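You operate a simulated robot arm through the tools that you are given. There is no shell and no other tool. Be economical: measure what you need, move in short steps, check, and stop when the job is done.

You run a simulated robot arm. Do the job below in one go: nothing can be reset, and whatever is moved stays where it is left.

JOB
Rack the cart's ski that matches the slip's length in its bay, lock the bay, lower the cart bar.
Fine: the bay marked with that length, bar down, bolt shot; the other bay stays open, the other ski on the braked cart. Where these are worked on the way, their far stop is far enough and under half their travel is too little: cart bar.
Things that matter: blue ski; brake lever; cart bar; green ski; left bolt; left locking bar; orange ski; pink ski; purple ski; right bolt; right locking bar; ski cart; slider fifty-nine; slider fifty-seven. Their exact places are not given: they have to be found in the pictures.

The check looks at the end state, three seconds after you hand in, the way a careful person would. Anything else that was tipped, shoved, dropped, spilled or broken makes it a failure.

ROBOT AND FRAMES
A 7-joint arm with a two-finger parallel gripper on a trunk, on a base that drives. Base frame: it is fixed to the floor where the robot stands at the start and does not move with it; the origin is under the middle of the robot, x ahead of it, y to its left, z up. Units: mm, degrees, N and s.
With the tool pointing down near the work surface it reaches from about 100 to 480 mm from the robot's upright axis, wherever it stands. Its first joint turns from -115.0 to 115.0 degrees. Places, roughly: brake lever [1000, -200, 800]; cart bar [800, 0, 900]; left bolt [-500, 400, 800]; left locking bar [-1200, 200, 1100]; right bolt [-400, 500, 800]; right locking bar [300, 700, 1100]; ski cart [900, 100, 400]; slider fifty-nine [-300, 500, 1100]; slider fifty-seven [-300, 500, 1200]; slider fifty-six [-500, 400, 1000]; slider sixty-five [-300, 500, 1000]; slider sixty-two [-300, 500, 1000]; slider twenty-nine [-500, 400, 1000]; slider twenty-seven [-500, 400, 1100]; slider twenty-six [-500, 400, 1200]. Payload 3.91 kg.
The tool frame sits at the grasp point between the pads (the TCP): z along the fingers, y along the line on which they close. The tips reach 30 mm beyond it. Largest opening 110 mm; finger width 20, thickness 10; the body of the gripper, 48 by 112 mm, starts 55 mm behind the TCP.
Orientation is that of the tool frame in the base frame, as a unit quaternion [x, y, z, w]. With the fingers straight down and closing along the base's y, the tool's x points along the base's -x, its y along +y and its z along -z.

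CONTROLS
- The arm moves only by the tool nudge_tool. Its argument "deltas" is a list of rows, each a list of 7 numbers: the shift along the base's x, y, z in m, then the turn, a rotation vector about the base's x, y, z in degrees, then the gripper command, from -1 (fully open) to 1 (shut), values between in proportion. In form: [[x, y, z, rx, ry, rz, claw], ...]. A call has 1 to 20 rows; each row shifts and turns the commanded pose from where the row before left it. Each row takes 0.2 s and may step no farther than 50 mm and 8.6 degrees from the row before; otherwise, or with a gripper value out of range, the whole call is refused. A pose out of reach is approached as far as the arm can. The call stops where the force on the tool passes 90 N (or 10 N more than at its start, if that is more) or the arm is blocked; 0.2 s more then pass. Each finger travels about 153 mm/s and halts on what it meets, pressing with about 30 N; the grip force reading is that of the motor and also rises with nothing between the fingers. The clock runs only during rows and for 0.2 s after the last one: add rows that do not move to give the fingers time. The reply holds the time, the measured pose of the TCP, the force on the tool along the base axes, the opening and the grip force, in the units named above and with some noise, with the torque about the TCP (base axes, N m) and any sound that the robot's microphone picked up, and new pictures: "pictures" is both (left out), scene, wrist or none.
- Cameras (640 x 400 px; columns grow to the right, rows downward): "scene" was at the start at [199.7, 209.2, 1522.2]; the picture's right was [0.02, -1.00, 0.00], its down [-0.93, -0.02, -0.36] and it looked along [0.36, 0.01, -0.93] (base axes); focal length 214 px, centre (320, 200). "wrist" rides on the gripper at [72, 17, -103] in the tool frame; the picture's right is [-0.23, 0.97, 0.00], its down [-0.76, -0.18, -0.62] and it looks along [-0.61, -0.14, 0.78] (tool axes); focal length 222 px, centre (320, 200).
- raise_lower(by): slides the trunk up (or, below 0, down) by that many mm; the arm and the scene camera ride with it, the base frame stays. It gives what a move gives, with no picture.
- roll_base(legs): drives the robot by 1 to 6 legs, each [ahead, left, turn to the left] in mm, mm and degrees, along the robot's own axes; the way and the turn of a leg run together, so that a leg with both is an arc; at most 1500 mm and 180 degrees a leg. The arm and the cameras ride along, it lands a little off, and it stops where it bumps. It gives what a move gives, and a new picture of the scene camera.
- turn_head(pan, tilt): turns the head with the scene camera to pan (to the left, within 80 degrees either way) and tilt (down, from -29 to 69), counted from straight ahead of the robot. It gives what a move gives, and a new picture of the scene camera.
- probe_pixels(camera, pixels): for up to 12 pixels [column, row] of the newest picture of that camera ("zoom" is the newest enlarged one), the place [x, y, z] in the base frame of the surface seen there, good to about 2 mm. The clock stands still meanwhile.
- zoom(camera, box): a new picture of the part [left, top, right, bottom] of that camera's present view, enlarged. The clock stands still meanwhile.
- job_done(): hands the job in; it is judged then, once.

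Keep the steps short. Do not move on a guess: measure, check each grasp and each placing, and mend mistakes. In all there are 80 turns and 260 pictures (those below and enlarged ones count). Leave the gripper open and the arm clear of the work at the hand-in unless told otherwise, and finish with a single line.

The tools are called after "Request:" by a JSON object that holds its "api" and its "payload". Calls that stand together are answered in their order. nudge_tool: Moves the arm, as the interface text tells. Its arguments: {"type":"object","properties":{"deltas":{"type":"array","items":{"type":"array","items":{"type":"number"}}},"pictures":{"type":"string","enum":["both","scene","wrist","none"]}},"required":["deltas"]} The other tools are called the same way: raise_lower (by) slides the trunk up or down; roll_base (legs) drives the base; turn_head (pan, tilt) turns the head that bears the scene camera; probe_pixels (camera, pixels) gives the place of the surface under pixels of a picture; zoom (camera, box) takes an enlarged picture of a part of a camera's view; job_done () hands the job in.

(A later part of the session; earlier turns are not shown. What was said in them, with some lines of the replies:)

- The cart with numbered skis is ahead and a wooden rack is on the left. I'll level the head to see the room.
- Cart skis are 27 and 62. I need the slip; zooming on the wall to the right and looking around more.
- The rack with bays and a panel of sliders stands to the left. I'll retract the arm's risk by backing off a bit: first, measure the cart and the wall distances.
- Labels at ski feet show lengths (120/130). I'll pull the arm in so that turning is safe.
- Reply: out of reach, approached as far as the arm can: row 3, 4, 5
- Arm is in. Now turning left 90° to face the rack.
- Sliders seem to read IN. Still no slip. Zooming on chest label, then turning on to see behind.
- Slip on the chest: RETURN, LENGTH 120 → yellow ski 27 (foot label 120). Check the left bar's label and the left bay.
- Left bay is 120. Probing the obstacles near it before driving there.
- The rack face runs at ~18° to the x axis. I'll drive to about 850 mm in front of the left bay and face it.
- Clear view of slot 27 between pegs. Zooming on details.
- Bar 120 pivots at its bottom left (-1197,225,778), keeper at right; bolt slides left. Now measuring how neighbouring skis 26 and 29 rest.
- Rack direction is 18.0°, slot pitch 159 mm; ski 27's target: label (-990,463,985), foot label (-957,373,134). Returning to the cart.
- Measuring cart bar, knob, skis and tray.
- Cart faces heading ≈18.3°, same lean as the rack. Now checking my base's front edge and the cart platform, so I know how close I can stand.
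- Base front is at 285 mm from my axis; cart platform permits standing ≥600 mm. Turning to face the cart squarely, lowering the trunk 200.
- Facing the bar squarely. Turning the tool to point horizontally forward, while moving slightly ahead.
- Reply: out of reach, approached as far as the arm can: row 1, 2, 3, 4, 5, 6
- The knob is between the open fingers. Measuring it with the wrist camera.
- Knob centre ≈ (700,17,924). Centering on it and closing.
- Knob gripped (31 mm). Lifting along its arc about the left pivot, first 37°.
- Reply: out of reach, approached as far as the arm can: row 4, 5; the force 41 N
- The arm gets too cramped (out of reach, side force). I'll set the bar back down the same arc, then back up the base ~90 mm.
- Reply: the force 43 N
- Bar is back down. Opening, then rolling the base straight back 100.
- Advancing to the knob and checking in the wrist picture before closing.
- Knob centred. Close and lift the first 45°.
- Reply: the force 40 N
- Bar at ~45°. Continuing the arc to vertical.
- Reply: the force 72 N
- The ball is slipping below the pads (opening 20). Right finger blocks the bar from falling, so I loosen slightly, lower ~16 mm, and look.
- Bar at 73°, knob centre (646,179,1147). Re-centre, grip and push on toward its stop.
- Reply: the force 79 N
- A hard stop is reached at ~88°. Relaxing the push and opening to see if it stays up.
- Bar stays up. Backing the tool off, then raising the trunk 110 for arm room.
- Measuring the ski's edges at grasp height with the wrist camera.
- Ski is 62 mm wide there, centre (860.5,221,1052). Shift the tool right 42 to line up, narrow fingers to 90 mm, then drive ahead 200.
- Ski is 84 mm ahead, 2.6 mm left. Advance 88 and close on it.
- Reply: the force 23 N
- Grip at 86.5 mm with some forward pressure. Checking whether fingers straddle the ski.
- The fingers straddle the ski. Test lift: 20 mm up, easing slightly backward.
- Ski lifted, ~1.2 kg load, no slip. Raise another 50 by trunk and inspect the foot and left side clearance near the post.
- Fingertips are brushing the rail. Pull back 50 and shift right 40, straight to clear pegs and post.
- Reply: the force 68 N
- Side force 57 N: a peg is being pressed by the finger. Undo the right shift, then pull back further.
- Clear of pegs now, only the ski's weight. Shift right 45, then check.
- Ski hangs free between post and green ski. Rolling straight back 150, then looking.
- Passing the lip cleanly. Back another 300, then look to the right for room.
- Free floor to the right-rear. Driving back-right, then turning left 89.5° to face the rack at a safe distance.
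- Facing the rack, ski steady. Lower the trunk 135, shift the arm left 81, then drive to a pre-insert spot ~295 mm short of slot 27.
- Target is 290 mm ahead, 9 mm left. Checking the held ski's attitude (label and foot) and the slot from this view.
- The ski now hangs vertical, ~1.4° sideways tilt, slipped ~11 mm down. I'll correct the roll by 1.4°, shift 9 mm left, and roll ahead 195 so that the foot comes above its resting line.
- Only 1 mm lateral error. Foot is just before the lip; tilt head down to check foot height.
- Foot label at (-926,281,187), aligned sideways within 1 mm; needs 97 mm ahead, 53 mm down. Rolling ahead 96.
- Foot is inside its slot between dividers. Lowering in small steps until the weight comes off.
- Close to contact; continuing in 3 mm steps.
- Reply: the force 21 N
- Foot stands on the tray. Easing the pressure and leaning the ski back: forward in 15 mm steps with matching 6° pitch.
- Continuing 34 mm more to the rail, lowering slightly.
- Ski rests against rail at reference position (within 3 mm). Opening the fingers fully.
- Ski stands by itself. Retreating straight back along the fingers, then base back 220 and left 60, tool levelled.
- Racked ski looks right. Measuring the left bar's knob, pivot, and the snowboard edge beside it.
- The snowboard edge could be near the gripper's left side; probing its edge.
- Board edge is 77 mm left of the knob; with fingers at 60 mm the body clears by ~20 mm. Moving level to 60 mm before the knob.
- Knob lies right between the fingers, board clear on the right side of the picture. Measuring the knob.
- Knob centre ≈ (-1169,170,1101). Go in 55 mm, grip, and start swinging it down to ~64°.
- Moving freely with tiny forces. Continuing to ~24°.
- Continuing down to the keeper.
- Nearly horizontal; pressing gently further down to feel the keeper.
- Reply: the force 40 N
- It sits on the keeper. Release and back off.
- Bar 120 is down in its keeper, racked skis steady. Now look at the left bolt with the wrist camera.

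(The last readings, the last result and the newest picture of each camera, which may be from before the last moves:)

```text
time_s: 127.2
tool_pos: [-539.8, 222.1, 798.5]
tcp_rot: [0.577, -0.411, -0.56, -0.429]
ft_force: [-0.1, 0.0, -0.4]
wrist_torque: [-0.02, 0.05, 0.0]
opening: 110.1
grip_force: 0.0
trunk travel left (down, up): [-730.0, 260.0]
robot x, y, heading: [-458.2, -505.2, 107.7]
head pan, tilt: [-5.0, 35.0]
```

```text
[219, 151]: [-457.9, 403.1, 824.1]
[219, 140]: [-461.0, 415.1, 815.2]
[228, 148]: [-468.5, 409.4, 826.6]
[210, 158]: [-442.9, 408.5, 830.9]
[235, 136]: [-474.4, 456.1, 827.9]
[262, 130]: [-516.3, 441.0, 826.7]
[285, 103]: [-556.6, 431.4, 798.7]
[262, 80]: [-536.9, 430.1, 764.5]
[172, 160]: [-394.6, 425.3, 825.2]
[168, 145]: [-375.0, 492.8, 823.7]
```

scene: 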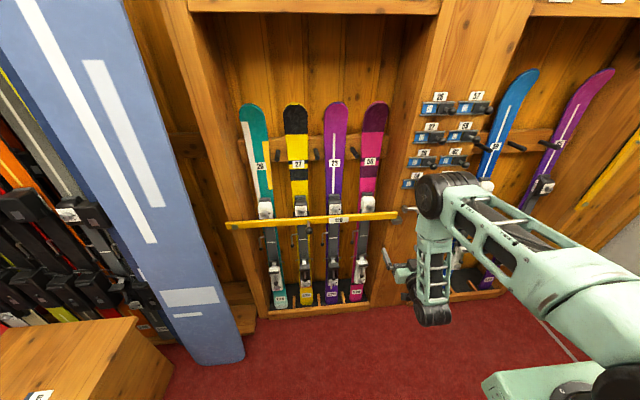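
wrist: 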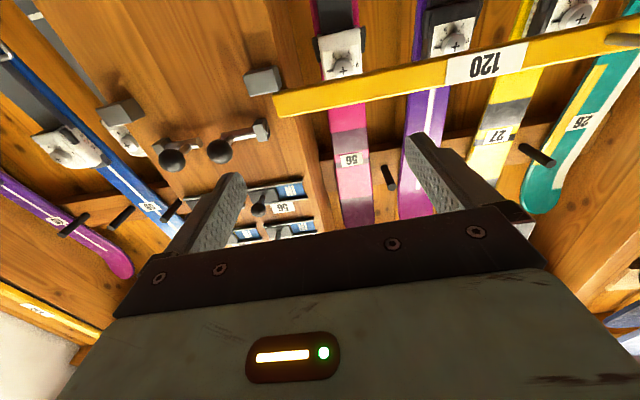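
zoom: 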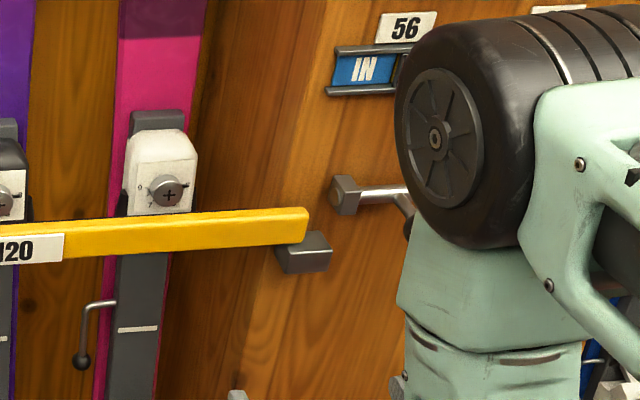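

Left bolt knob centre ≈ (-458,413,829), right knob 66 mm beside it. Rolling to line up, fingers narrowed to 45 mm.

Request:
{"api": "roll_base", "payload": {"legs": [[75, -137, 0]]}}

Request:
{"api": "nudge_tool", "payload": {"deltas": [[0, 0, 0.03, 0, 0, 0, 0.18], [0, 0, 0, 0, 0, 0, 0.18]], "pictures": "wrist"}}

Request:
{"api": "zoom", "payload": {"camera": "wrist", "box": [200, 50, 460, 250]}}

```text
time_s: 128.7
tool_pos: [-429.4, 335.8, 798.8]
tcp_rot: [0.578, -0.409, -0.561, -0.428]
ft_force: [-0.1, 0.3, -0.1]
wrist_torque: [-0.01, -0.01, 0.0]
opening: 110.1
grip_force: 0.0
trunk travel left (down, up): [-730.0, 260.0]
robot x, y, heading: [-342.6, -389.5, 107.8]
head pan, tilt: [-5.0, 35.0]
```

scene: 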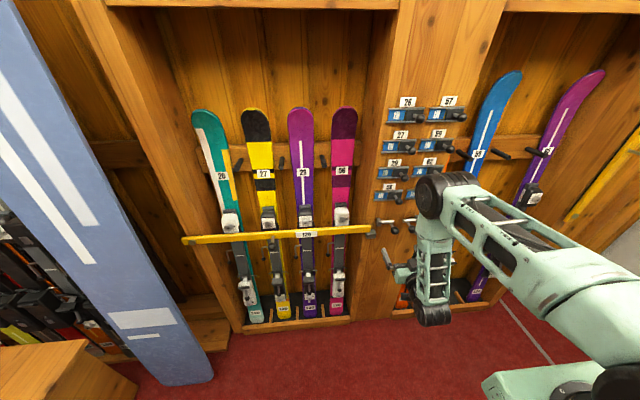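

```text
time_s: 129.2
tool_pos: [-430.6, 334.1, 828.5]
tcp_rot: [0.578, -0.409, -0.561, -0.428]
ft_force: [0.1, 0.6, -0.8]
wrist_torque: [0.01, -0.01, -0.02]
opening: 45.0
grip_force: 0.1
trunk travel left (down, up): [-730.0, 260.0]
robot x, y, heading: [-348.9, -394.3, 107.5]
head pan, tilt: [-5.0, 35.0]
```

wrist: 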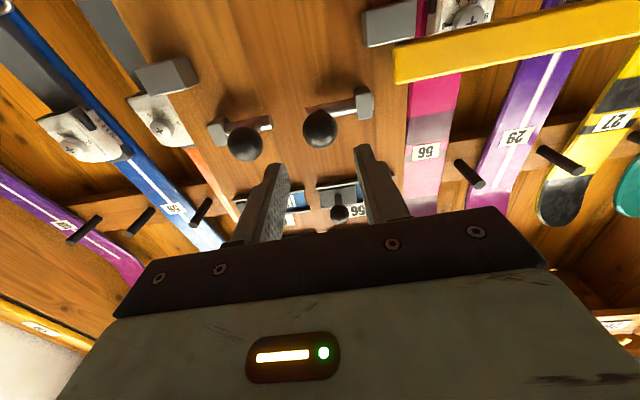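

```text
2.00 times, centred on (330, 150) of wrist
```

zoom: 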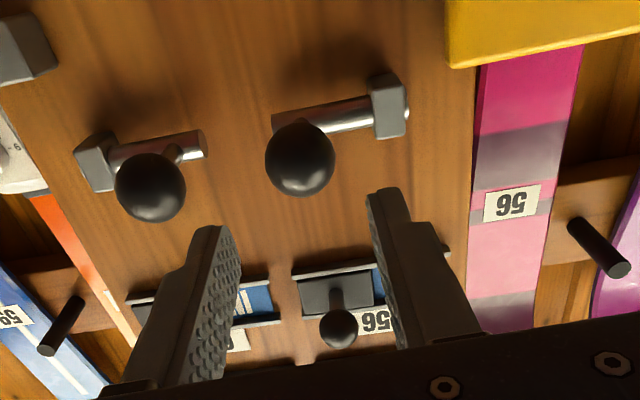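

Request:
{"api": "probe_pixels", "payload": {"camera": "wrist", "pixels": [[320, 130], [320, 118], [320, 142], [306, 130], [335, 130], [365, 100], [345, 108], [244, 145], [340, 213], [398, 80]]}}

```text
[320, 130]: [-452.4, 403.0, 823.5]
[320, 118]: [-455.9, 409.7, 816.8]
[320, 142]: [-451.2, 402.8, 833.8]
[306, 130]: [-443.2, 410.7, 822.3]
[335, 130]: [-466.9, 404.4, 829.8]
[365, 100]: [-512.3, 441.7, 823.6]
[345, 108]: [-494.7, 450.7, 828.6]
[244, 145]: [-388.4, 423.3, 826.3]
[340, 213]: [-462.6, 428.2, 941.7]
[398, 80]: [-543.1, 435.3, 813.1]
```

Knob centre (-456,416,829). Advance 83, close on it.

Request:
{"api": "nudge_tool", "payload": {"deltas": [[-0.0123, 0.0396, 0, 0, 0, 0, 0.18], [-0.0124, 0.0396, 0, 0, 0, 0, 0.18], [0, 0, 0, 0, 0, 0, 0.5], [0, 0, 0, 0, 0, 0, 1], [0, 0, 0, 0, 0, 0, 1]], "pictures": "wrist"}}

```text
time_s: 130.4
tool_pos: [-454.1, 414.0, 829.0]
tcp_rot: [0.578, -0.41, -0.561, -0.428]
ft_force: [0.0, -9.3, 4.4]
wrist_torque: [-0.21, -0.1, 0.15]
opening: 31.8
grip_force: 44.9
trunk travel left (down, up): [-730.0, 260.0]
robot x, y, heading: [-344.3, -389.1, 107.4]
head pan, tilt: [-5.0, 35.0]
```

wrist: 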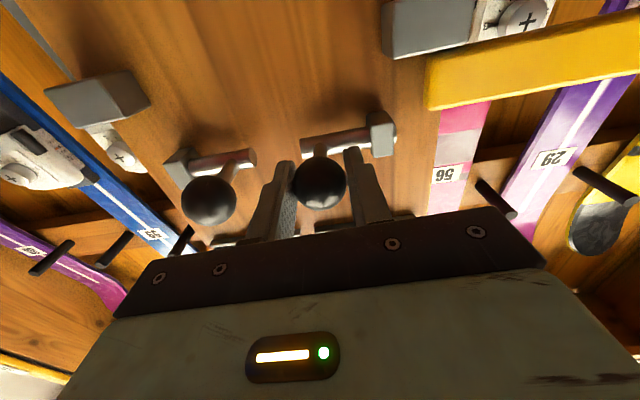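

Knob gripped (31.8 mm). Sliding it left over the bar end in 10 mm steps.

Request:
{"api": "nudge_tool", "payload": {"deltas": [[-0.0095, -0.0031, 0, 0, 0, 0, 1], [-0.0095, -0.0031, 0, 0, 0, 0, 1], [-0.0095, -0.0031, 0, 0, 0, 0, 1], [-0.0095, -0.0031, 0, 0, 0, 0, 1], [0, 0, 0, 0, 0, 0, 1]], "pictures": "wrist"}}

```text
time_s: 131.7
tool_pos: [-493.2, 401.6, 829.7]
tcp_rot: [0.578, -0.41, -0.561, -0.429]
ft_force: [0.2, -1.6, 1.4]
wrist_torque: [0.48, 0.29, 0.16]
opening: 31.9
grip_force: 45.3
trunk travel left (down, up): [-730.0, 260.0]
robot x, y, heading: [-344.0, -391.6, 107.3]
head pan, tilt: [-5.0, 35.0]
```

wrist: 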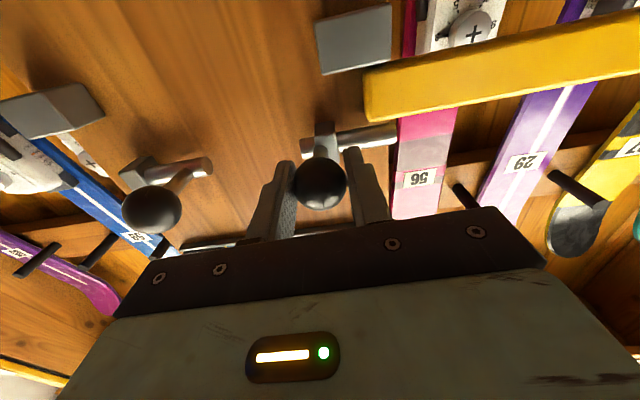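

Moved 41 mm freely. Push on to the stop.

Request:
{"api": "nudge_tool", "payload": {"deltas": [[-0.0057, -0.0019, 0, 0, 0, 0, 1], [-0.0057, -0.0019, 0, 0, 0, 0, 1], [0, 0, 0, 0, 0, 0, 1]], "pictures": "none"}}

Request:
{"api": "nudge_tool", "payload": {"deltas": [[-0.0057, -0.0019, 0, 0, 0, 0, 1], [-0.0057, -0.0019, 0, 0, 0, 0, 1], [0, 0, 0, 0, 0, 0, 1]], "pictures": "wrist"}}

```text
time_s: 132.4
tool_pos: [-493.8, 402.2, 828.8]
tcp_rot: [0.575, -0.413, -0.555, -0.437]
ft_force: [47.7, 26.4, 6.6]
wrist_torque: [-0.63, -0.31, 0.08]
opening: 32.0
grip_force: 44.5
trunk travel left (down, up): [-730.0, 260.0]
robot x, y, heading: [-345.4, -390.5, 107.5]
head pan, tilt: [-5.0, 35.0]
```

```text
time_s: 133.3
tool_pos: [-492.4, 403.5, 827.9]
tcp_rot: [0.573, -0.415, -0.548, -0.446]
ft_force: [8.9, 3.7, -2.1]
wrist_torque: [-0.02, -0.12, 0.36]
opening: 31.8
grip_force: 45.1
trunk travel left (down, up): [-730.0, 260.0]
robot x, y, heading: [-347.1, -393.2, 107.5]
head pan, tilt: [-5.0, 35.0]
stopped in row 3: the force on the tool passed its limit at 90 N (the readings are from after the stop); the commanded pose is now the measured one
```

wrist: 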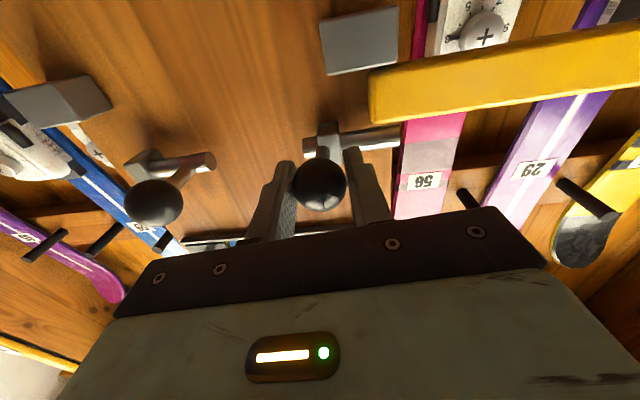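

Bolt is at its stop. Releasing, backing out, and checking.

Request:
{"api": "nudge_tool", "payload": {"deltas": [[0, 0, 0, 0, 0, 0, 0.6], [0, 0, 0, 0, 0, 0, 0.18], [0.0123, -0.038, 0, 0, 0, 0, 0.18], [0.0123, -0.038, 0, 0, 0, 0, 0.18]], "pictures": "wrist"}}

Request:
{"api": "roll_base", "payload": {"legs": [[-200, 0, 0]]}}

Request:
{"api": "zoom", "payload": {"camera": "scene", "box": [200, 60, 520, 300]}}

Request:
{"api": "zoom", "payload": {"camera": "scene", "box": [340, 140, 460, 240]}}

```text
time_s: 134.3
tool_pos: [-469.8, 326.4, 829.5]
tcp_rot: [0.573, -0.415, -0.55, -0.445]
ft_force: [-0.4, 0.0, 0.0]
wrist_torque: [0.0, -0.03, 0.01]
opening: 44.9
grip_force: 0.0
trunk travel left (down, up): [-730.0, 260.0]
robot x, y, heading: [-344.7, -389.3, 107.4]
head pan, tilt: [-5.0, 35.0]
```

wrist: 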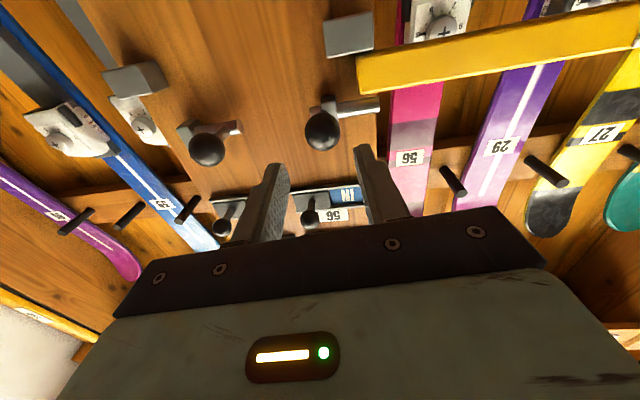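

```text
time_s: 135.9
tool_pos: [-409.8, 138.1, 828.9]
tcp_rot: [0.573, -0.415, -0.549, -0.445]
ft_force: [0.1, -0.1, -0.1]
wrist_torque: [-0.01, 0.01, -0.01]
opening: 45.2
grip_force: 0.1
trunk travel left (down, up): [-730.0, 260.0]
robot x, y, heading: [-285.2, -579.2, 107.1]
head pan, tilt: [-5.0, 35.0]
```

scene: 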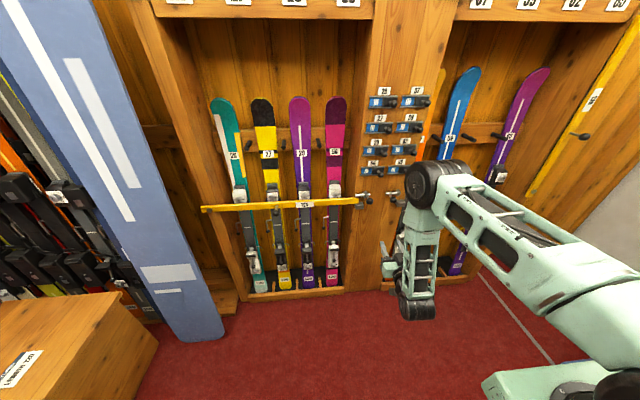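

```text
1.67 times, centred on (360, 180) of scene
```

zoom: 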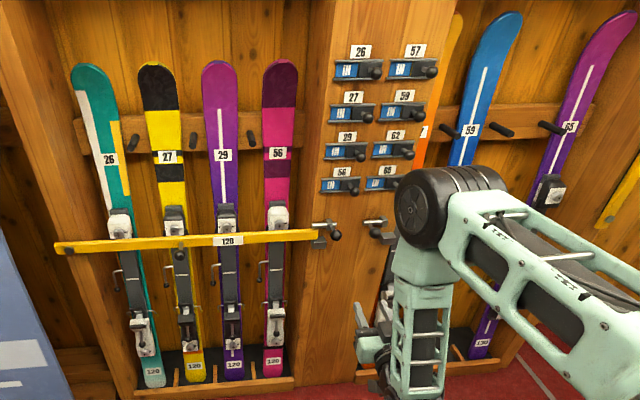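

```text
4.00 times, centred on (400, 190) of scene
```

zoom: 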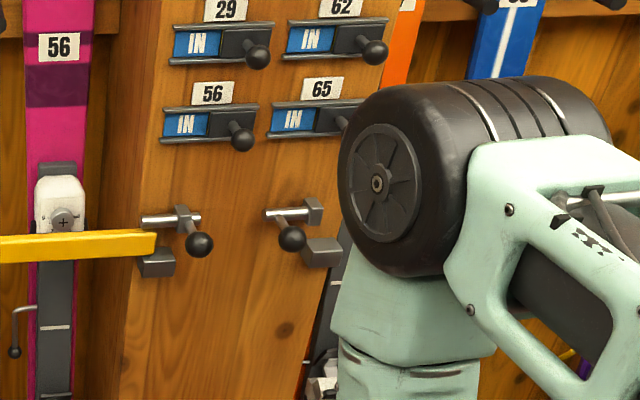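

Bar is locked; bolt rod lies over the bar end; right bay untouched. Now back to the cart: turn right and drive over.

Request:
{"api": "roll_base", "payload": {"legs": [[0, 0, -88.6], [230, 489, 0]]}}

Request:
{"api": "turn_head", "payload": {"pan": 0, "tilt": 35}}

Request:
{"api": "zoom", "payload": {"camera": "scene", "box": [320, 60, 560, 320]}}

```text
time_s: 142.8
tool_pos: [495.1, 87.3, 829.0]
tcp_rot: [-0.117, 0.698, 0.079, 0.702]
ft_force: [0.0, 0.6, 0.8]
wrist_torque: [-0.01, 0.0, -0.01]
opening: 45.0
grip_force: 0.1
trunk travel left (down, up): [-730.0, 260.0]
robot x, y, heading: [-218.4, -44.5, 17.9]
head pan, tilt: [-5.0, 35.0]
```

scene: 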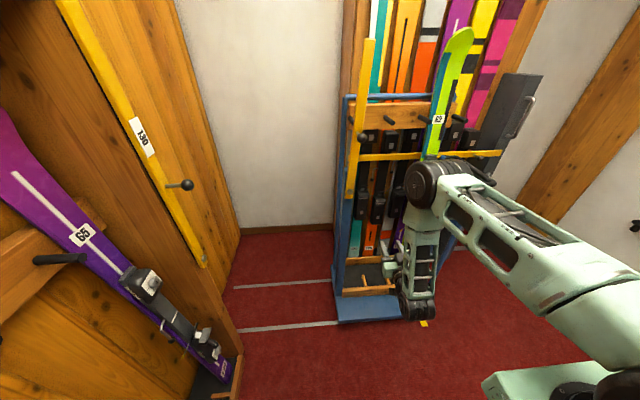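

```text
time_s: 143.4
tool_pos: [495.1, 87.4, 828.9]
tcp_rot: [-0.116, 0.698, 0.079, 0.703]
ft_force: [0.0, -0.2, 1.0]
wrist_torque: [0.0, -0.01, -0.02]
opening: 44.9
grip_force: 0.0
trunk travel left (down, up): [-730.0, 260.0]
robot x, y, heading: [-219.0, -45.8, 18.4]
head pan, tilt: [0.0, 35.0]
```

scene: 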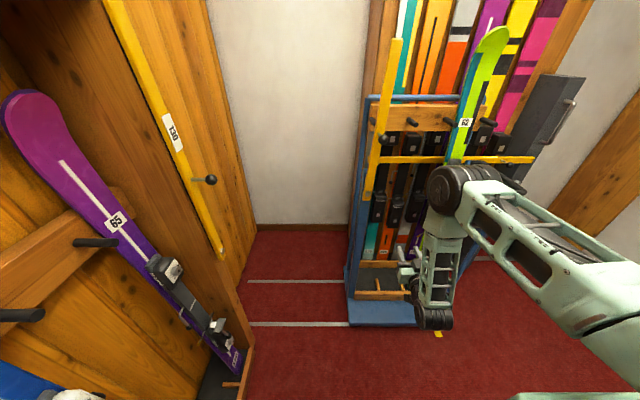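

```text
1.54 times, centred on (440, 190) of scene
```

zoom: 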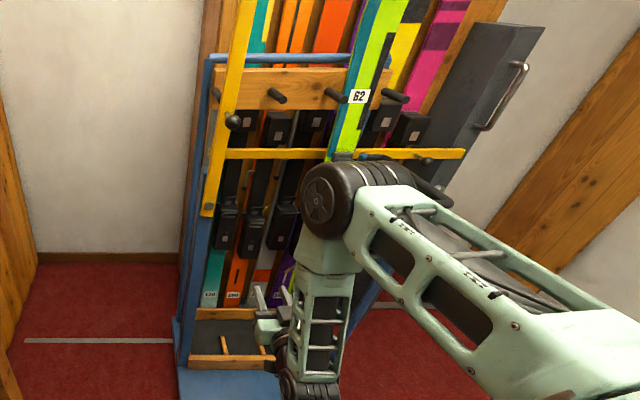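

Request:
{"api": "probe_pixels", "payload": {"camera": "zoom", "pixels": [[234, 122], [228, 118], [207, 209], [240, 116], [218, 120]]}}

Request:
{"api": "roll_base", "payload": {"legs": [[108, 0, 0]]}}

Request:
{"api": "nudge_tool", "payload": {"deltas": [[-0.008, 0.0235, 0.04, 0, 0, 0, -0.09], [-0.008, 0.0235, 0.042, 0, 0, 0, -0.09], [-0.008, 0.0235, 0.042, 0, 0, 0, -0.09], [-0.008, 0.0235, 0.042, 0, 0, 0, -0.09], [0, 0, 0.04, 0, 0, 0, -0.09], [0, 0, 0.04, 0, 0, 0, -0.09], [0, 0, 0.04, 0, 0, 0, -0.09], [0, 0, 0.035, 0, 0, 0, -0.09]], "pictures": "both"}}

```text
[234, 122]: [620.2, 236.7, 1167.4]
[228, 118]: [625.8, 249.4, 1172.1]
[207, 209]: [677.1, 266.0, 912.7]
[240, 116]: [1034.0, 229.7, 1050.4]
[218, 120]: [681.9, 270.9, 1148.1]
```

```text
time_s: 144.6
tool_pos: [597.6, 121.2, 827.6]
tcp_rot: [-0.117, 0.698, 0.08, 0.702]
ft_force: [1.0, -0.2, 0.0]
wrist_torque: [0.0, -0.04, -0.01]
opening: 45.2
grip_force: 0.1
trunk travel left (down, up): [-730.0, 260.0]
robot x, y, heading: [-122.0, -14.8, 18.2]
head pan, tilt: [0.0, 35.0]
```

scene: 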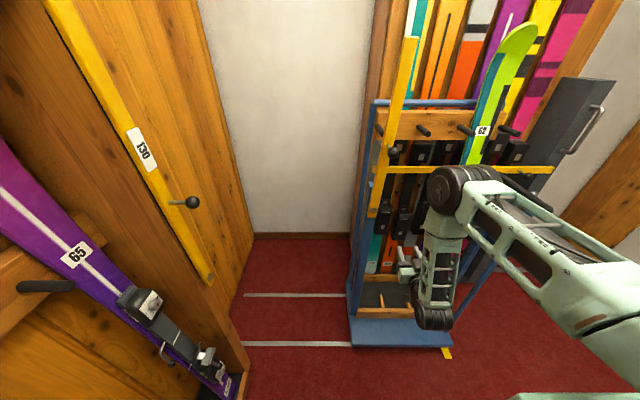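

```text
time_s: 146.4
tool_pos: [564.6, 212.6, 1150.0]
tcp_rot: [-0.117, 0.698, 0.078, 0.702]
ft_force: [1.4, -1.0, -0.6]
wrist_torque: [-0.01, 0.0, -0.05]
opening: 60.4
grip_force: 0.1
trunk travel left (down, up): [-730.0, 260.0]
robot x, y, heading: [-116.1, -11.8, 18.2]
head pan, tilt: [0.0, 35.0]
5 turns are left
```

scene: 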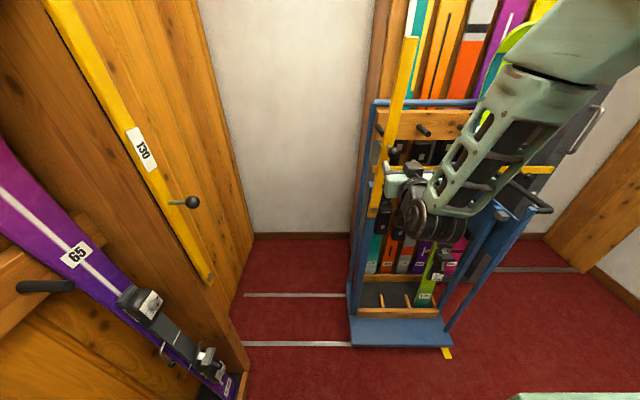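
wrist: 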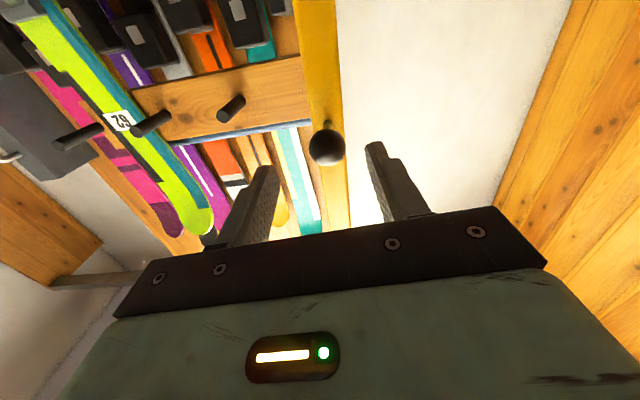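

Few turns left, so I combine: enter around the knob, grip, and swing the cart bar down the first half.

Request:
{"api": "nudge_tool", "payload": {"deltas": [[0.02, 0.01, 0.004, 0, 0, 0, -0.09], [0.02, 0.009, 0.004, 0, 0, 0, -0.09], [0.019, 0.009, 0, 0, 0, 0, -0.09], [0, 0, 0, 0, 0, 0, 0.5], [0, 0, 0, 0, 0, 0, 1], [0, 0, 0, 0, 0, 0, 1]], "pictures": "wrist"}}

Request:
{"api": "nudge_tool", "payload": {"deltas": [[0.0097, -0.0291, -0.002, 0, 0, 0, 1], [0.0095, -0.0286, -0.006, 0, 0, 0, 1], [0.0092, -0.0276, -0.0099, 0, 0, 0, 1], [0.0087, -0.0262, -0.0136, 0, 0, 0, 1], [0.0081, -0.0243, -0.0171, 0, 0, 0, 1], [0.0073, -0.0219, -0.0202, 0, 0, 0, 1]], "pictures": "both"}}

```text
time_s: 147.8
tool_pos: [627.6, 235.7, 1157.8]
tcp_rot: [-0.113, 0.698, 0.075, 0.703]
ft_force: [5.2, -32.0, 2.9]
wrist_torque: [-0.17, 0.15, -0.27]
opening: 31.4
grip_force: 45.2
trunk travel left (down, up): [-730.0, 260.0]
robot x, y, heading: [-113.5, -13.6, 18.3]
head pan, tilt: [0.0, 35.0]
```

wrist: 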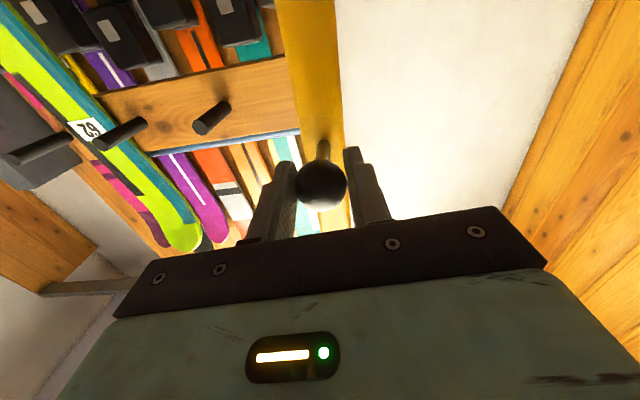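

```text
time_s: 149.2
tool_pos: [677.3, 82.2, 1087.8]
tcp_rot: [-0.115, 0.699, 0.077, 0.702]
ft_force: [-4.4, -1.8, -1.8]
wrist_torque: [0.26, 0.57, -0.24]
opening: 31.6
grip_force: 44.9
trunk travel left (down, up): [-730.0, 260.0]
robot x, y, heading: [-116.6, -15.3, 18.2]
head pan, tilt: [0.0, 35.0]
4 turns are left
```

scene: 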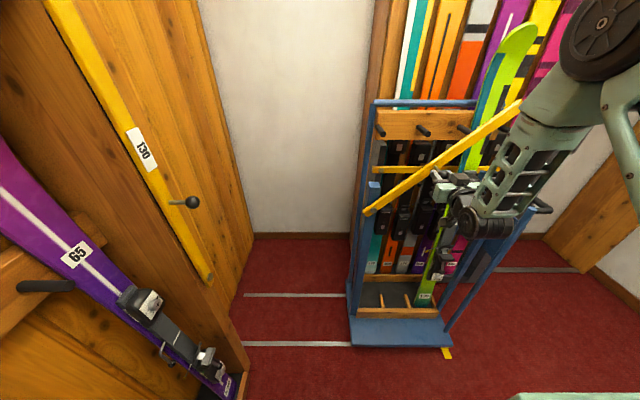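
wrist: 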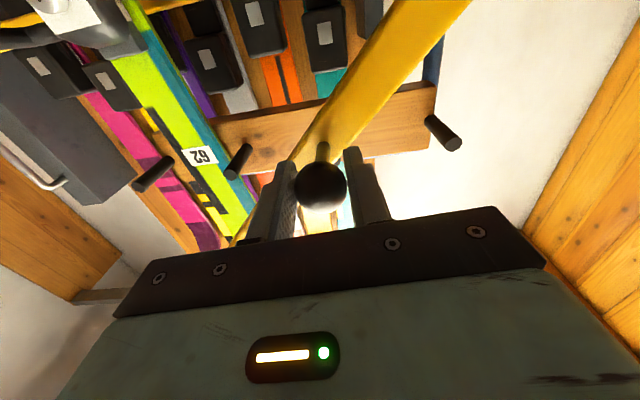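

Going well, forces tiny. Completing the arc onto the rest with a slight press.

Request:
{"api": "nudge_tool", "payload": {"deltas": [[0.0064, -0.0192, -0.0231, 0, 0, 0, 1], [0.0054, -0.0162, -0.0256, 0, 0, 0, 1], [0.0043, -0.0129, -0.0276, 0, 0, 0, 1], [0.0031, -0.0094, -0.0291, 0, 0, 0, 1], [0.0019, -0.0057, -0.0301, 0, 0, 0, 1], [0.0006, -0.0019, -0.0307, 0, 0, 0, 1], [0, 0, 0, 0, 0, 0, 1]], "pictures": "none"}}

Request:
{"api": "nudge_tool", "payload": {"deltas": [[0, 0, -0.003, 0, 0, 0, 1], [0, 0, -0.003, 0, 0, 0, 1], [0, 0, 0, 0, 0, 0, 1]], "pictures": "both"}}

Request:
{"api": "zoom", "payload": {"camera": "scene", "box": [340, 120, 580, 300]}}

```text
time_s: 150.8
tool_pos: [699.5, 15.5, 922.2]
tcp_rot: [-0.115, 0.698, 0.077, 0.702]
ft_force: [9.2, -17.4, -3.6]
wrist_torque: [0.2, -0.45, -0.3]
opening: 31.2
grip_force: 45.0
trunk travel left (down, up): [-730.0, 260.0]
robot x, y, heading: [-115.5, -13.5, 18.6]
head pan, tilt: [0.0, 35.0]
```

```text
time_s: 151.6
tool_pos: [700.3, 14.8, 916.6]
tcp_rot: [-0.114, 0.698, 0.075, 0.703]
ft_force: [14.5, -28.3, -0.5]
wrist_torque: [0.39, 0.64, -0.01]
opening: 31.4
grip_force: 45.1
trunk travel left (down, up): [-730.0, 260.0]
robot x, y, heading: [-120.6, -12.6, 18.4]
head pan, tilt: [0.0, 35.0]
```

scene: 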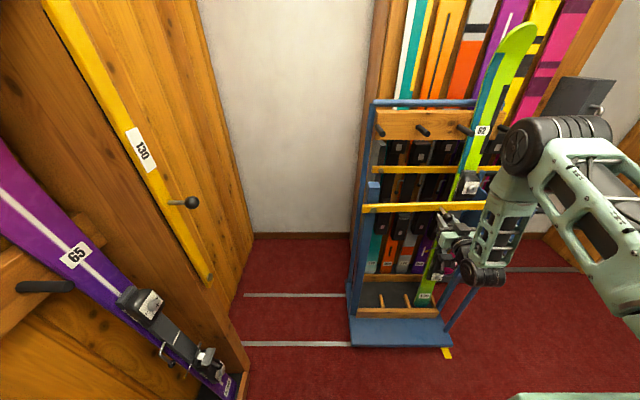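
wrist: 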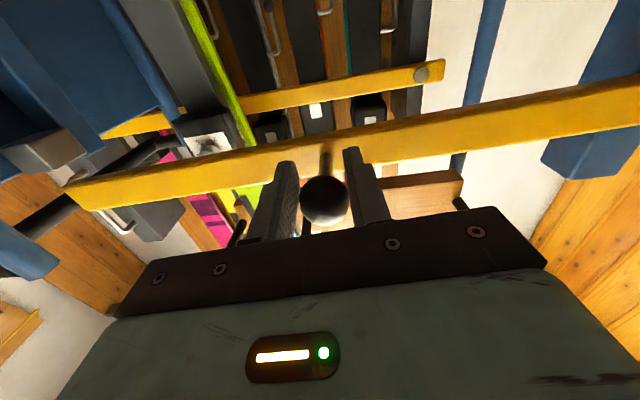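

```text
2.22 times, centred on (460, 210) of scene
3 turns are left
```

zoom: 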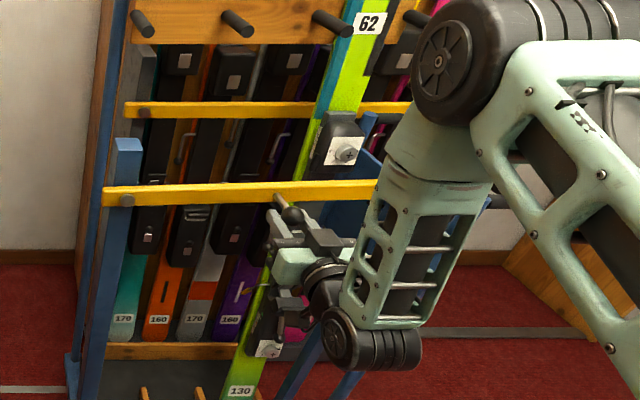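

Bar is at (or within a few mm of) its rest, but the ball has slid a little in the pads. Regrip centred, press it down firmly, then release, retreat and view.

Request:
{"api": "nudge_tool", "payload": {"deltas": [[0, 0, 0.001, 0, 0, 0, 0.3], [0, 0.001, 0.004, 0, 0, 0, 0.3], [0, 0.001, 0.004, 0, 0, 0, 0.3], [0, 0, 0, 0, 0, 0, 1], [0, 0, 0, 0, 0, 0, 1], [0, 0, -0.003, 0, 0, 0, 1], [0, 0, -0.003, 0, 0, 0, 1], [0, 0, -0.003, 0, 0, 0, 1], [0, 0, -0.002, 0, 0, 0, 1], [0, 0, 0, 0, 0, 0, 1]], "pictures": "wrist"}}

Request:
{"api": "nudge_tool", "payload": {"deltas": [[0, 0, 0.005, 0, 0, 0, 0.3], [0, 0, 0, 0, 0, 0, -0.4], [0, 0, 0, 0, 0, 0, -0.4], [-0.038, -0.0127, 0, 0, 0, 0, -0.6], [-0.038, -0.0127, 0, 0, 0, 0, -1], [0, 0, 0, 0, 0, 0, -1]], "pictures": "wrist"}}

Request:
{"api": "roll_base", "payload": {"legs": [[-150, -60, 0]]}}

Request:
{"api": "zoom", "payload": {"camera": "scene", "box": [330, 110, 560, 310]}}

Request:
{"api": "zoom", "payload": {"camera": "wrist", "box": [0, 0, 640, 250]}}

```text
time_s: 153.8
tool_pos: [700.1, 16.5, 915.9]
tcp_rot: [-0.115, 0.697, 0.074, 0.704]
ft_force: [16.4, -33.9, 11.4]
wrist_torque: [-0.34, 1.14, -0.21]
opening: 31.6
grip_force: 44.9
trunk travel left (down, up): [-730.0, 260.0]
robot x, y, heading: [-116.8, -15.4, 18.3]
head pan, tilt: [0.0, 35.0]
```

wrist: 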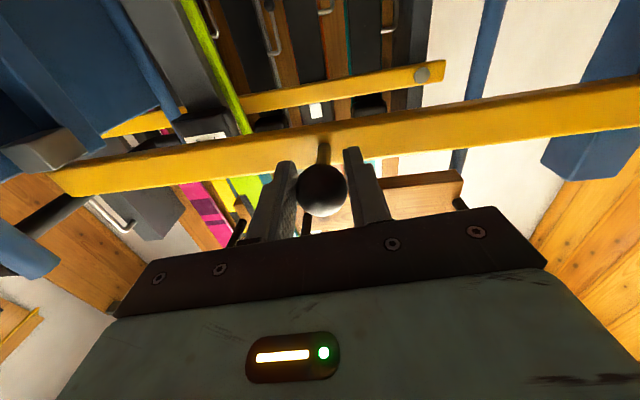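

```text
time_s: 155.2
tool_pos: [621.3, -5.4, 920.8]
tcp_rot: [-0.118, 0.697, 0.078, 0.703]
ft_force: [-0.6, 0.4, 0.1]
wrist_torque: [0.0, 0.0, 0.03]
opening: 109.7
grip_force: 0.1
trunk travel left (down, up): [-730.0, 260.0]
robot x, y, heading: [-120.8, -16.4, 18.2]
head pan, tilt: [0.0, 35.0]
```

wrist: 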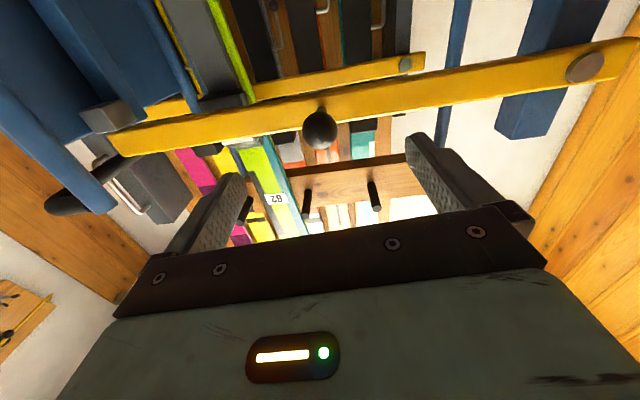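

```text
time_s: 156.7
tool_pos: [497.0, -108.5, 919.3]
tcp_rot: [-0.117, 0.698, 0.079, 0.702]
ft_force: [-0.5, -0.9, 0.4]
wrist_torque: [0.03, -0.01, 0.04]
opening: 110.0
grip_force: 0.1
trunk travel left (down, up): [-730.0, 260.0]
robot x, y, heading: [-246.4, -118.0, 18.4]
head pan, tilt: [0.0, 35.0]
```

scene: 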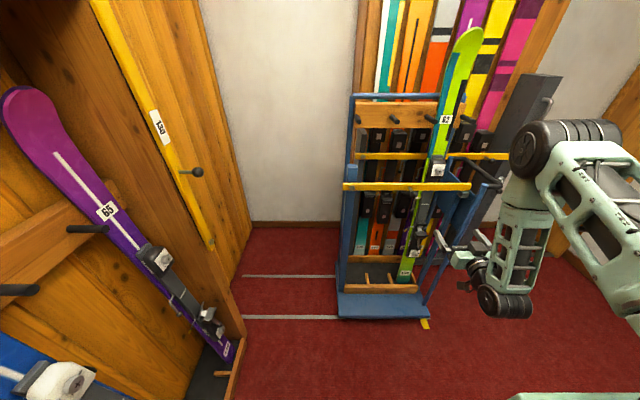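

```text
2.00 times, centred on (445, 210) of scene
```

zoom: 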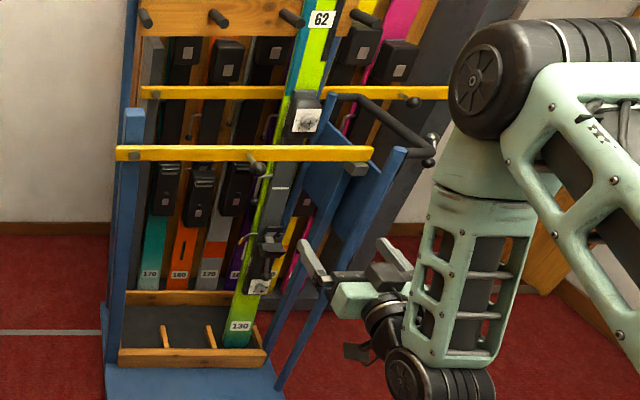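

```text
1.00 times, centred on (320, 125) of wrist (not enlarged: the box is as wide or as high as the picture)
2 turns are left
```

zoom: 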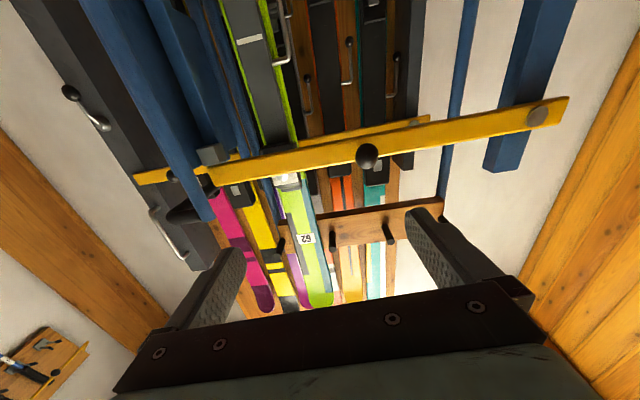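

The bar looks seated on its rest with ski 62 behind it. One quick check of both bar ends against the original heights (931 / 923).

Request:
{"api": "probe_pixels", "payload": {"camera": "scene", "pixels": [[350, 185], [464, 185], [466, 187], [440, 186], [468, 185]]}}

```text
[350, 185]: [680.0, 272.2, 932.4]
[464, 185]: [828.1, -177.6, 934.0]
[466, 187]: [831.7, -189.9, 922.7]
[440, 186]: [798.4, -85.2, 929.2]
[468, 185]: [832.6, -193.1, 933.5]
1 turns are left
```

The cart bar is level: its ends read about 932 and 934 mm, close to the original heights. I'm handing in.

Request:
{"api": "job_done", "payload": {}}

```text
The job is handed in.
```

Ski 27 (length 120, as on the slip) is racked in the 120 bay with its bar down and bolt shot; the cart bar is lowered over ski 62, the 130 bay was left open, and I didn't touch the brake lever or check its position up close.
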